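You operate a simulated robot arm through the tools that you are given. There is no shell and no other tool. Be economical: measure what you need, move in short steps, check, and stop when the job is done.

You run a simulated robot arm. Do the job below in one go: nothing can be reset, and whatever is moved stays where it is left.

Task
Take the air pad from the top track with the white strip and leave it on top of the cable ramp there.

Only the result counts: the job must be done as asked and must still hold three seconds after the hand-in. Knocking over, shifting, dropping, spilling or breaking anything else fails it.

Robot
A 6-joint arm with a two-finger parallel gripper, fixed in place. Base frame: the origin is at the foot of the arm, x ahead of it, y to its left, z up; the work surface is at about z = 0. Readings come in mm, degrees, newtons and seconds.
With the tool pointing down near the work surface it reaches from about 140 to 580 mm from the base axis. Its first joint turns from -66.0 to 66.0 degrees. Payload 2.1 kg.
Tool frame: the origin (TCP) lies between the finger pads and is the grasp point; the fingertips stand 30 mm ahead of it; z points along the fingers, y is the line along which they close. The gripper opens to 94 mm. The fingers are 28 mm wide and 10 mm thick; the gripper's body (50 by 96 mm) begins 55 mm behind the TCP.
Orientation is that of the tool frame in the base frame, as [roll, pitch, yaw] about the fixed x, y, z axes, in that order (R = Rz(yaw) Ry(pitch) Rx(roll)). With the fingers straight down and closing along the base's y, the tool's x points along the base's -x, its y along +y and its z along -z.

Tools
- The arm moves only by the tool drive_tool. Its argument "targets" is a list of rows, each a list of 7 numbers: the turn, a rotation vector about the base's x, y, z in units of 4 degrees (1.0 is 4 degrees), then the shift along the base's x, y, z in units of 20 mm (1.0 is 20 mm), then the closure, from 0 (fully open) to 1 (shut). In form: [[wx, wy, wz, dx, dy, dz, jaw], ...]. A call has 1 to 10 rows; each row shifts and turns the commanded pose from where the row before left it. A call with a number of a shift or a turn outside -1 to 1 is refused whole. Rows are played at 5 a second. More than 50 mm and 8.6 degrees between two rows, or a gripper value outside its range, and nothing of the call is played. Where a pose cannot be reached the arm comes as near as it can. A force on the tool above 40 N (or 10 N above the force at the start of the call, whichever is more), or a blocked arm, ends the call early, and 0.2 s more pass. The fingers move at their own pace (about 72 mm/s each) and stop on an object; they squeeze with about 21 N. The grip force told is the motor's: it shows also when the fingers shut on nothing. Time passes only in rows, and 0.2 s behind the last, so rows that do not move let the fingers close. It gives the time, the measured TCP pose, the force on the tool (base axes), the opening and the grip force at its end, in the units of the frame above (readings bear some noise), and new pictures: "views" is both (left out), scene, wrist or none.
- Cameras (640 x 400 px; columns grow to the right, rows downward): "scene" is fixed at [58.8, -376.7, 478.8]; the picture's right is [0.75, -0.67, 0.00], its down [-0.41, -0.45, -0.79] and it looks along [0.53, 0.59, -0.61] (base axes); focal length 315 px, centre (320, 200). "wrist" rides on the gripper at [-37, 0, -58] in the tool frame; the picture's right is [0.00, -1.00, 0.00], its down [0.97, 0.00, -0.24] and it looks along [0.24, 0.00, 0.97] (tool axes); focal length 218 px, centre (320, 200). There is no depth. A picture from a camera that has moved, and an enlarged one, comes with that camera's place and axes in the base frame and with its lens.
- close_up(camera, box): a new picture of the part [left, top, right, bottom] of that camera's present view, enlarged. No time passes.
- finish_job(): hands the job in; it is judged then, once.

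Work in short steps. Places have to be worked out from the pictures, the camera data and where the tool is seen: move nearer, look again, correct. Check each grasp and each placing, and mend what went wrong. You have 90 turns and 150 pictures in all, those below and enlarged ones among them. Open the gripper and draw the arm clear of the work before you hand the job in, unless the task says otherwise; then end with one line.

The tools are called as name(argument=value, ...) on one line, values as JSON. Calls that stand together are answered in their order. drive_tool: Moves the arm, as the interface text tells. Its arguments: {"type":"object","properties":{"targets":{"type":"array"},"views":{"type":"string","enum":["both","scene","wrist","none"]}},"required":["targets"]} The other tools are called the same way: close_up (camera, box) takes an enlarged picture of a part of a camera's view; finish_job () hands the job in.

At the start:

```text
time: 0.0
ee_pos: [339.8, -3.6, 279.8]
ee_rot: [-180.0, 0.0, 180.0]
wrist_force: [-0.4, -0.4, -0.4]
width: 93.9
finger_force: 0.0
```

scene: 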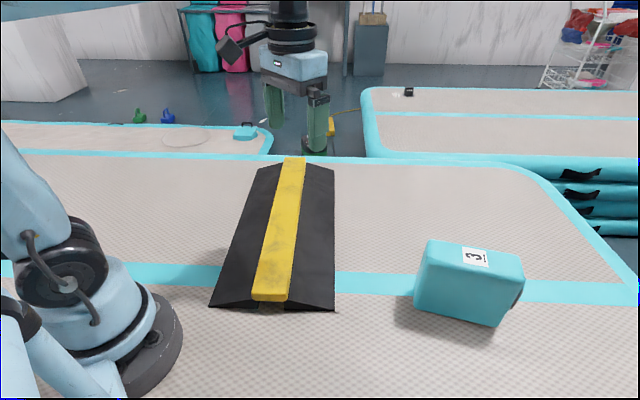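
wrist: 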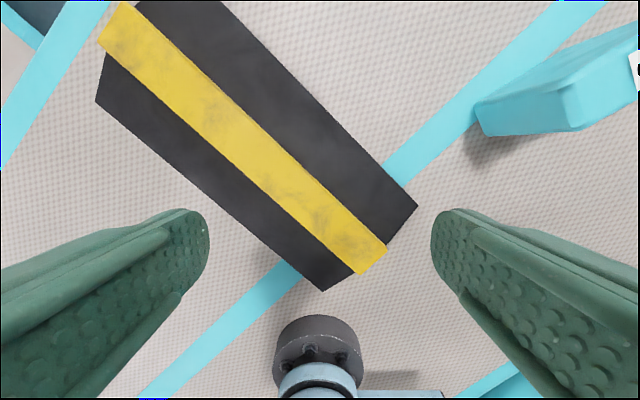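

The air pad is the teal block marked "3". I'll look closely at it and at the ramp to measure them.

close_up(camera="scene", box=[380, 210, 560, 340])

close_up(camera="scene", box=[190, 140, 370, 330])

```text
3.08 times, centred on (470, 275) of scene
camera zoom: at [58.8, -376.7, 478.8], right [0.75, -0.67, 0.0], down [-0.41, -0.45, -0.79], along [0.53, 0.59, -0.61], focal length 968 px, centre (-142, -31)
```

zoom: 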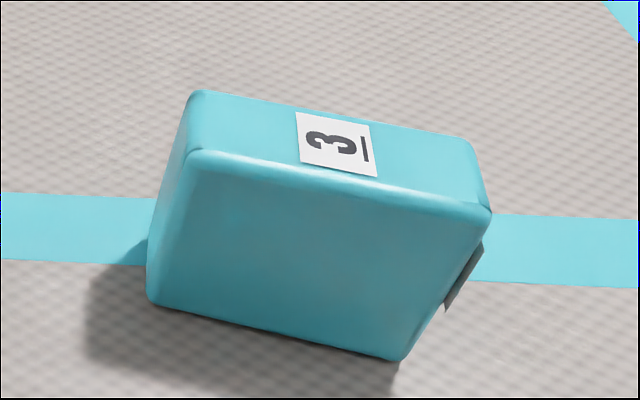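

```text
2.11 times, centred on (280, 235) of scene
camera zoom: at [58.8, -376.7, 478.8], right [0.75, -0.67, 0.0], down [-0.41, -0.45, -0.79], along [0.53, 0.59, -0.61], focal length 662 px, centre (404, 126)
```

zoom: 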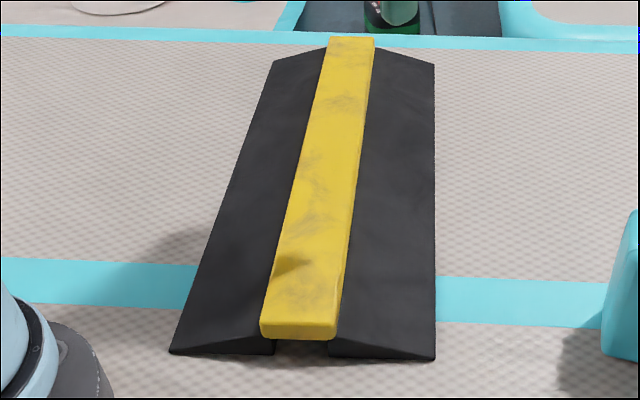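

From both cameras I get the pad standing on edge: about 131 × 45 × 123 mm, centred near (445, -293), with its thickness along about 32°. The ramp's yellow top is about 60 mm wide and 40 mm high, running at about 46° through (359, 71). I'll move above the pad with the fingers turned to match.

drive_tool(targets=[[0, 0, -0.96, 0.35, -0.965, -0.16, 0], [0, 0, -0.96, 0.35, -0.965, -0.16, 0], [0, 0, -0.96, 0.35, -0.965, -0.16, 0], [0, 0, -0.96, 0.35, -0.965, -0.16, 0], [0, 0, -0.96, 0.35, -0.965, -0.16, 0], [0, 0, -0.96, 0.35, -0.965, -0.16, 0], [0, 0, -0.96, 0.35, -0.965, -0.16, 0], [0, 0, -0.96, 0.35, -0.965, -0.16, 0]], views="none")

drive_tool(targets=[[0, 0, -0.96, 0.35, -0.965, -0.16, 0], [0, 0, -0.96, 0.35, -0.965, -0.16, 0], [0, 0, -0.96, 0.35, -0.965, -0.16, 0], [0, 0, -0.96, 0.35, -0.965, -0.16, 0], [0, 0, -0.96, 0.35, -0.965, -0.16, 0], [0, 0, -0.96, 0.35, -0.965, -0.16, 0], [0, 0, -0.96, 0.35, -0.965, -0.16, 0], [0, 0, 0, 0, 0, 0, 0]])

```text
time: 1.8
ee_pos: [394.1, -157.4, 253.4]
ee_rot: [180.0, -0.1, 149.2]
wrist_force: [0.2, 0.3, 0.3]
width: 94.1
finger_force: 0.1
```

```text
time: 3.6
ee_pos: [444.1, -292.9, 230.3]
ee_rot: [-180.0, 0.0, 122.3]
wrist_force: [-0.7, 0.1, -0.8]
width: 94.0
finger_force: 0.0
camera wrist: at [464.4, -324.6, 289.8], right [-0.84, -0.54, 0.0], down [-0.52, 0.82, 0.24], along [-0.13, 0.2, -0.97], focal length 218 px, centre (320, 200)
```

scene: 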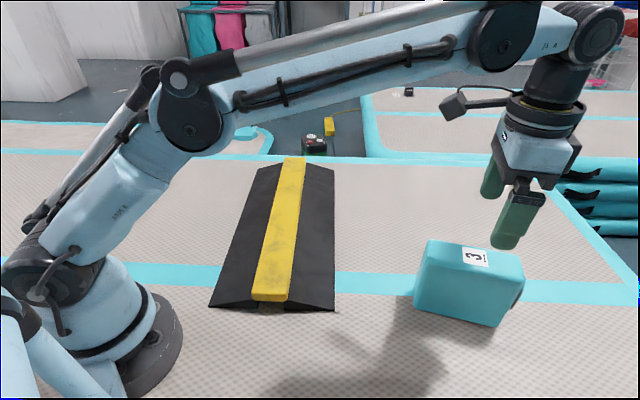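
wrist: 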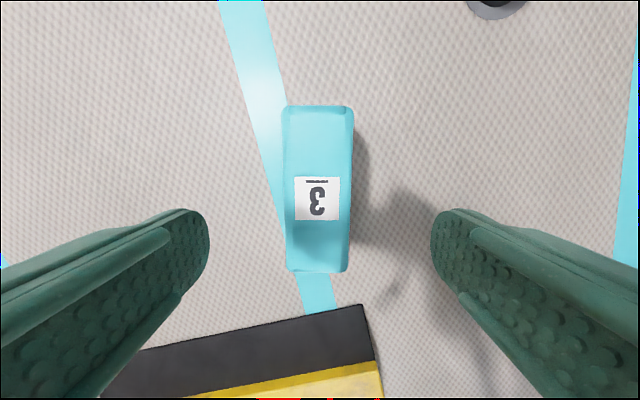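

The pad is centred and aligned between the fingers (within about 2 mm). I'll go down over it to TCP z ≈ 90.

drive_tool(targets=[[0, 0, 0, 0.05, 0, -1, 0], [0, 0, 0, 0, 0, -1, 0], [0, 0, 0, 0, 0, -1, 0], [0, 0, 0, 0, 0, -1, 0], [0, 0, 0, 0, 0, -1, 0], [0, 0, 0, 0, 0, -1, 0], [0, 0, 0, 0, 0, -1, 0], [0, 0, 0, 0, 0, 0, 0]])

```text
time: 5.4
ee_pos: [442.6, -292.6, 88.5]
ee_rot: [180.0, 0.0, 122.4]
wrist_force: [0.7, 0.0, 0.3]
width: 94.2
finger_force: 0.0
camera wrist: at [462.5, -324.5, 147.7], right [-0.84, -0.54, 0.0], down [-0.52, 0.82, 0.24], along [-0.13, 0.2, -0.97], focal length 218 px, centre (320, 200)
```

scene: 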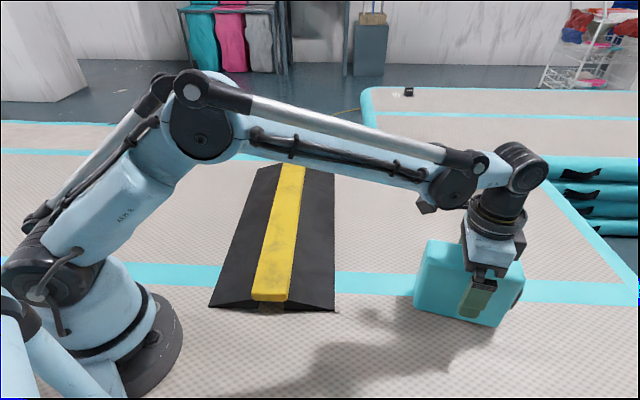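
wrist: 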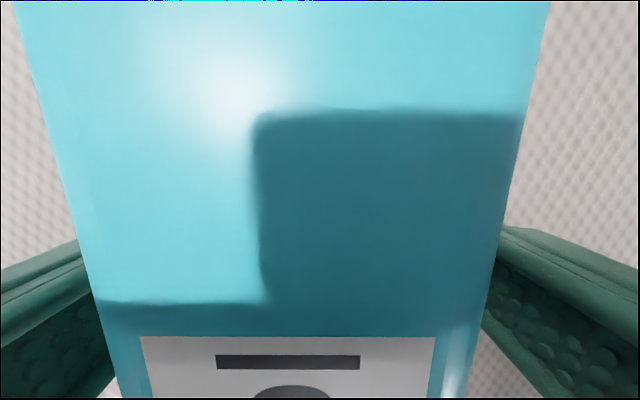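

The fingers straddle the pad, which sits about 3 mm off-centre. I'll shift to centre it and then close.

drive_tool(targets=[[0, 0, 0, 0.13, 0.08, 0, 0], [0, 0, 0, 0, 0, 0, 0], [0, 0, 0, 0, 0, 0, 1], [0, 0, 0, 0, 0, 0, 1], [0, 0, 0, 0, 0, 0, 1], [0, 0, 0, 0, 0, 0, 1], [0, 0, 0, 0, 0, 0, 1]])

```text
time: 7.0
ee_pos: [447.5, -290.7, 89.5]
ee_rot: [179.9, 0.0, 122.4]
wrist_force: [-0.1, -1.2, 0.8]
width: 59.1
finger_force: 20.8
camera wrist: at [465.9, -322.6, 148.5], right [-0.84, -0.54, 0.0], down [-0.52, 0.82, 0.24], along [-0.13, 0.2, -0.97], focal length 218 px, centre (320, 200)
```

scene: 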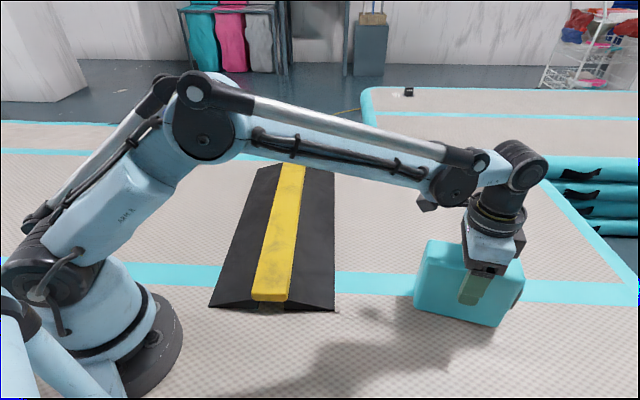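
wrist: 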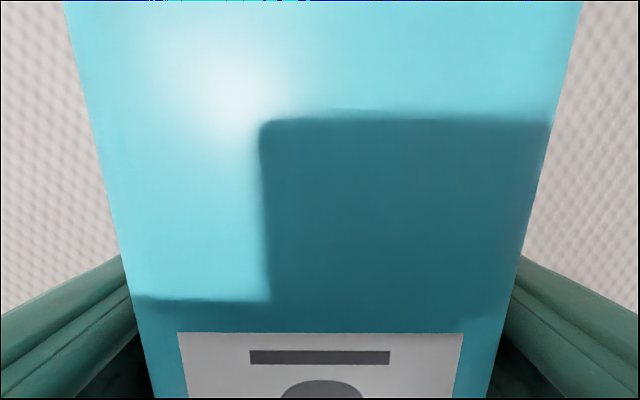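

It is gripped at 59 mm with 21 N. Next I'll lift straight up and check.

drive_tool(targets=[[0, 0, 0, 0, 0, 0.4, 1], [0, 0, 0, 0, 0, 0.8, 1], [0, 0, 0, 0, 0, 1, 1], [0, 0, 0, 0, 0, 1, 1], [0, 0, 0, 0, 0, 1, 1], [0, 0, 0, 0, 0, 1, 1], [0, 0, 0, 0, 0, 0.8, 1], [0, 0, 0, 0, 0, 0, 1]])

```text
time: 8.8
ee_pos: [446.1, -292.0, 209.9]
ee_rot: [180.0, 0.0, 122.3]
wrist_force: [0.3, -0.5, -0.3]
width: 59.0
finger_force: 21.3
camera wrist: at [465.9, -323.4, 269.9], right [-0.84, -0.54, 0.0], down [-0.52, 0.82, 0.24], along [-0.13, 0.2, -0.97], focal length 218 px, centre (320, 200)
```

scene: 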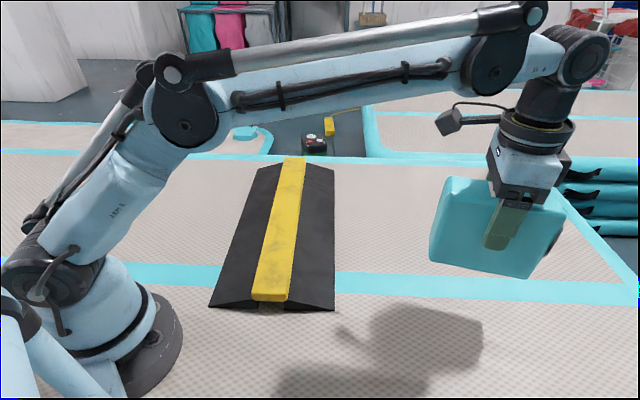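
wrist: 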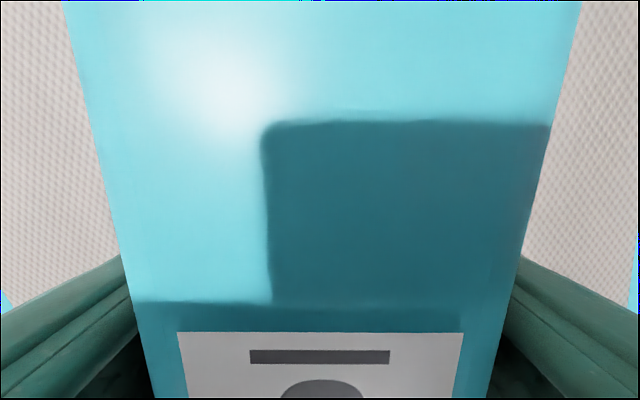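

The pad came up cleanly without slipping. I'll carry it over the ramp, turning it about 103° so it lines up along the yellow top.

drive_tool(targets=[[0, 0, 0.994, -0.167, 0.698, 0, 1], [0, 0, 0.994, -0.167, 0.698, 0, 1], [0, 0, 0.994, -0.167, 0.698, 0, 1], [0, 0, 0.994, -0.167, 0.698, 0, 1], [0, 0, 0.994, -0.167, 0.698, 0, 1], [0, 0, 0.994, -0.167, 0.698, 0, 1], [0, 0, 0.994, -0.167, 0.698, 0, 1], [0, 0, 0.994, -0.167, 0.698, 0, 1], [0, 0, 0.994, -0.167, 0.698, 0, 1], [0, 0, 0.994, -0.167, 0.698, 0, 1]], views="none")

drive_tool(targets=[[0, 0, 0.994, -0.167, 0.698, 0, 1], [0, 0, 0.994, -0.167, 0.698, 0, 1], [0, 0, 0.994, -0.167, 0.698, 0, 1], [0, 0, 0.994, -0.167, 0.698, 0, 1], [0, 0, 0.994, -0.167, 0.698, 0, 1], [0, 0, 0.994, -0.167, 0.698, 0, 1], [0, 0, 0.994, -0.167, 0.698, 0, 1], [0, 0, 0.994, -0.167, 0.698, 0, 1], [0, 0, 0.994, -0.167, 0.698, 0, 1], [0, 0, 0.994, -0.167, 0.698, 0, 1]], views="none")

drive_tool(targets=[[0, 0, 0.994, -0.167, 0.698, 0, 1], [0, 0, 0.994, -0.167, 0.698, 0, 1], [0, 0, 0.994, -0.167, 0.698, 0, 1], [0, 0, 0.994, -0.167, 0.698, 0, 1], [0, 0, 0.994, -0.167, 0.698, 0, 1], [0, 0, 0.994, -0.167, 0.698, 0, 1], [0, 0, 0, 0, 0, 0, 1], [0, 0, 0, 0, 0, 0, 1]])

```text
time: 11.0
ee_pos: [413.8, -151.7, 210.5]
ee_rot: [179.9, 0.0, 162.2]
wrist_force: [0.3, -0.1, -1.6]
width: 59.0
finger_force: 20.8
```

```text
time: 13.2
ee_pos: [381.0, -10.8, 209.7]
ee_rot: [180.0, 0.0, -157.9]
wrist_force: [-0.7, -0.8, -1.7]
width: 58.9
finger_force: 21.2
```

```text
time: 15.0
ee_pos: [363.3, 73.2, 210.8]
ee_rot: [-180.0, 0.0, -134.1]
wrist_force: [-0.8, 0.0, -0.8]
width: 58.9
finger_force: 21.0
camera wrist: at [388.2, 98.6, 268.8], right [0.72, -0.7, 0.0], down [-0.68, -0.7, 0.24], along [-0.17, -0.17, -0.97], focal length 218 px, centre (320, 200)
```

scene: 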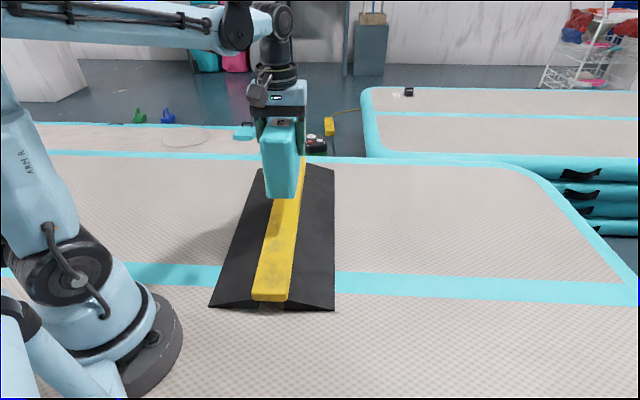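
wrist: 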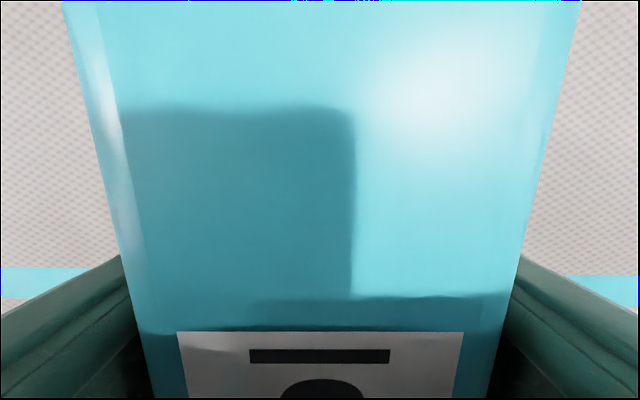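

The pad is lined up with the strip (45.9°, about 2 mm off the centreline). I'll correct by about 1.5 mm, lower to just above the top and look.

drive_tool(targets=[[0, 0, 0, -0.05, 0.06, -0.8, 1], [0, 0, 0, 0, 0, -0.8, 1], [0, 0, 0, 0, 0, -0.8, 1], [0, 0, 0, 0, 0, -0.6, 1], [0, 0, 0, 0, 0, -0.2, 1], [0, 0, 0, 0, 0, 0, 1]], views="none")

close_up(camera="scene", box=[220, 90, 360, 230])

```text
time: 16.4
ee_pos: [361.9, 73.5, 145.6]
ee_rot: [-180.0, 0.0, -134.0]
wrist_force: [0.0, -0.3, -0.7]
width: 59.1
finger_force: 20.6
```

```text
2.86 times, centred on (290, 160) of scene
camera zoom: at [58.8, -376.7, 478.8], right [0.75, -0.67, 0.0], down [-0.41, -0.45, -0.79], along [0.53, 0.59, -0.61], focal length 899 px, centre (406, 314)
```

zoom: 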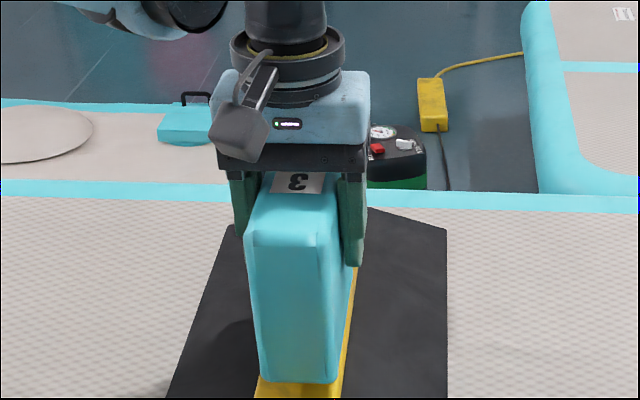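

The pad sits squarely above the yellow strip. I'll lower gently towards contact.

drive_tool(targets=[[0, 0, 0, 0, 0, -0.25, 1], [0, 0, 0, 0, 0, -0.2, 1], [0, 0, 0, 0, 0, -0.1, 1], [0, 0, 0, 0, 0, -0.05, 1], [0, 0, 0, 0, 0, 0, 1]], views="none")

close_up(camera="scene", box=[240, 170, 340, 240])

```text
time: 17.6
ee_pos: [360.3, 72.7, 134.5]
ee_rot: [-180.0, 0.0, -134.2]
wrist_force: [0.0, 0.3, -1.6]
width: 59.2
finger_force: 21.0
```

```text
5.71 times, centred on (290, 205) of scene
camera zoom: at [58.8, -376.7, 478.8], right [0.75, -0.67, 0.0], down [-0.41, -0.45, -0.79], along [0.53, 0.59, -0.61], focal length 1798 px, centre (491, 171)
```

zoom: 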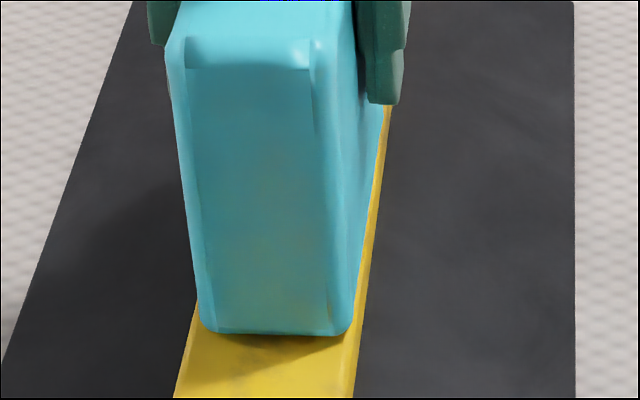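

The pad is well centred with a small gap left. I'll go down in 1 mm steps and watch the force.

drive_tool(targets=[[0, 0, 0, 0, 0, -0.05, 1], [0, 0, 0, 0, 0, -0.05, 1], [0, 0, 0, 0, 0, -0.05, 1], [0, 0, 0, 0, 0, 0, 1]], views="none")

```text
time: 18.6
ee_pos: [361.2, 73.3, 130.5]
ee_rot: [-180.0, 0.1, -134.1]
wrist_force: [3.6, -2.9, 15.9]
width: 59.5
finger_force: 20.9
```

Contact shows at 16 N. I'll ease off slightly and open.

drive_tool(targets=[[0, 0, 0, 0, 0, 0.03, 1], [0, 0, 0, 0, 0, 0, 1], [0, 0, 0, 0, 0, 0, 0.1], [0, 0, 0, 0, 0, 0, 0], [0, 0, 0, 0, 0, 0, 0], [0, 0, 0, 0, 0, 0, 0]])

close_up(camera="scene", box=[240, 110, 340, 240])

```text
time: 20.0
ee_pos: [360.1, 74.3, 132.7]
ee_rot: [-180.0, -0.1, -134.0]
wrist_force: [-0.1, 0.6, 0.4]
width: 93.7
finger_force: 0.1
camera wrist: at [385.7, 100.0, 191.5], right [0.72, -0.7, 0.0], down [-0.68, -0.7, 0.24], along [-0.17, -0.17, -0.97], focal length 218 px, centre (320, 200)
```

scene: 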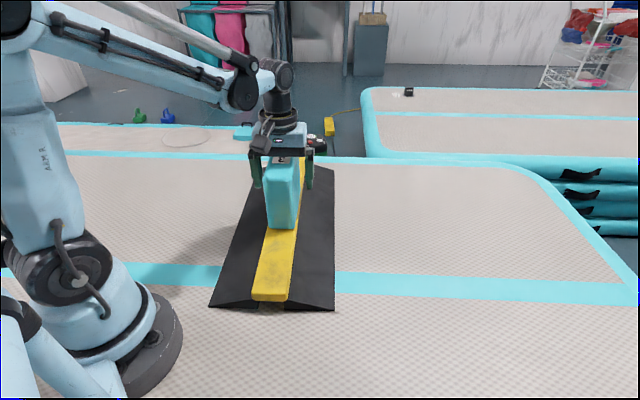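
wrist: 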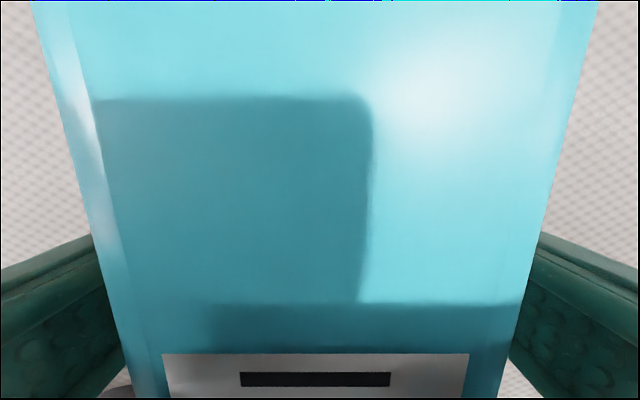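

```text
3.08 times, centred on (290, 175) of scene
camera zoom: at [58.8, -376.7, 478.8], right [0.75, -0.67, 0.0], down [-0.41, -0.45, -0.79], along [0.53, 0.59, -0.61], focal length 968 px, centre (412, 277)
```

zoom: 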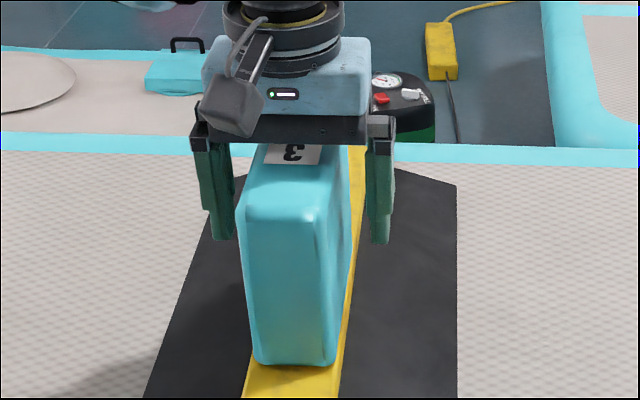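

The pad stands upright and released on the yellow top. I'll withdraw straight up.

drive_tool(targets=[[0, 0, 0, 0, 0, 0.5, 0], [0, 0, 0, 0, 0, 1, 0], [0, 0, 0, 0, 0, 1, 0], [0, 0, 0, 0, 0, 1, 0], [0, 0, 0, 0, 0, 1, 0], [0, 0, 0, 0, 0, 1, 0], [0, 0, 0, 0, 0, 1, 0], [0, 0, 0, 0, 0, 0.5, 0], [0, 0, 0, 0, 0, 0, 0]])

```text
time: 22.0
ee_pos: [362.4, 73.9, 273.1]
ee_rot: [-179.9, 0.0, -134.1]
wrist_force: [0.1, -0.1, 0.7]
width: 93.8
finger_force: 0.1
camera wrist: at [386.9, 100.0, 330.9], right [0.72, -0.7, 0.0], down [-0.68, -0.7, 0.24], along [-0.17, -0.17, -0.97], focal length 218 px, centre (320, 200)
```

scene: 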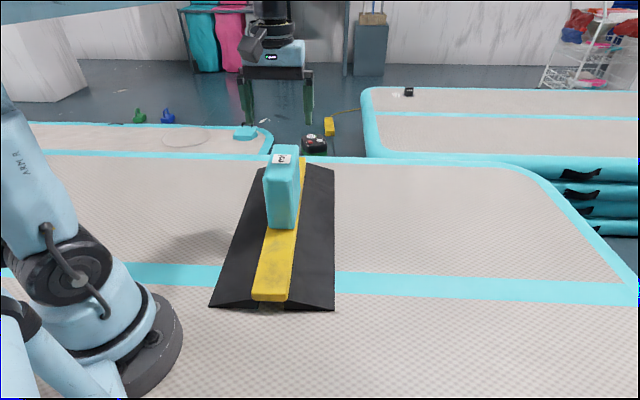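
wrist: 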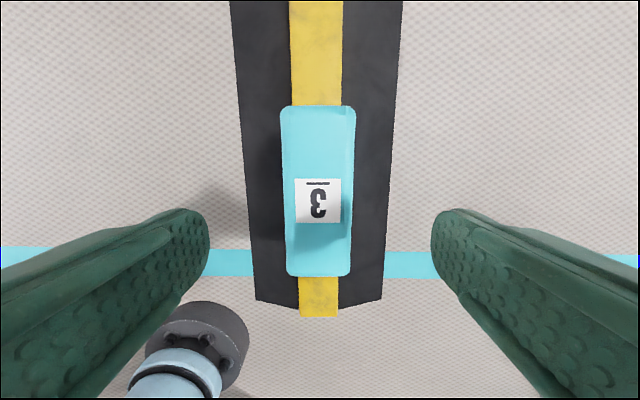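

The pad is stable and centred on the ramp, the ramp hasn't moved, and the arm is clear. I'm handing in.

finish_job()

```text
The job is handed in.
```

The air pad is standing upright and centred on top of the cable ramp, the gripper is open and clear, and nothing else was moved.
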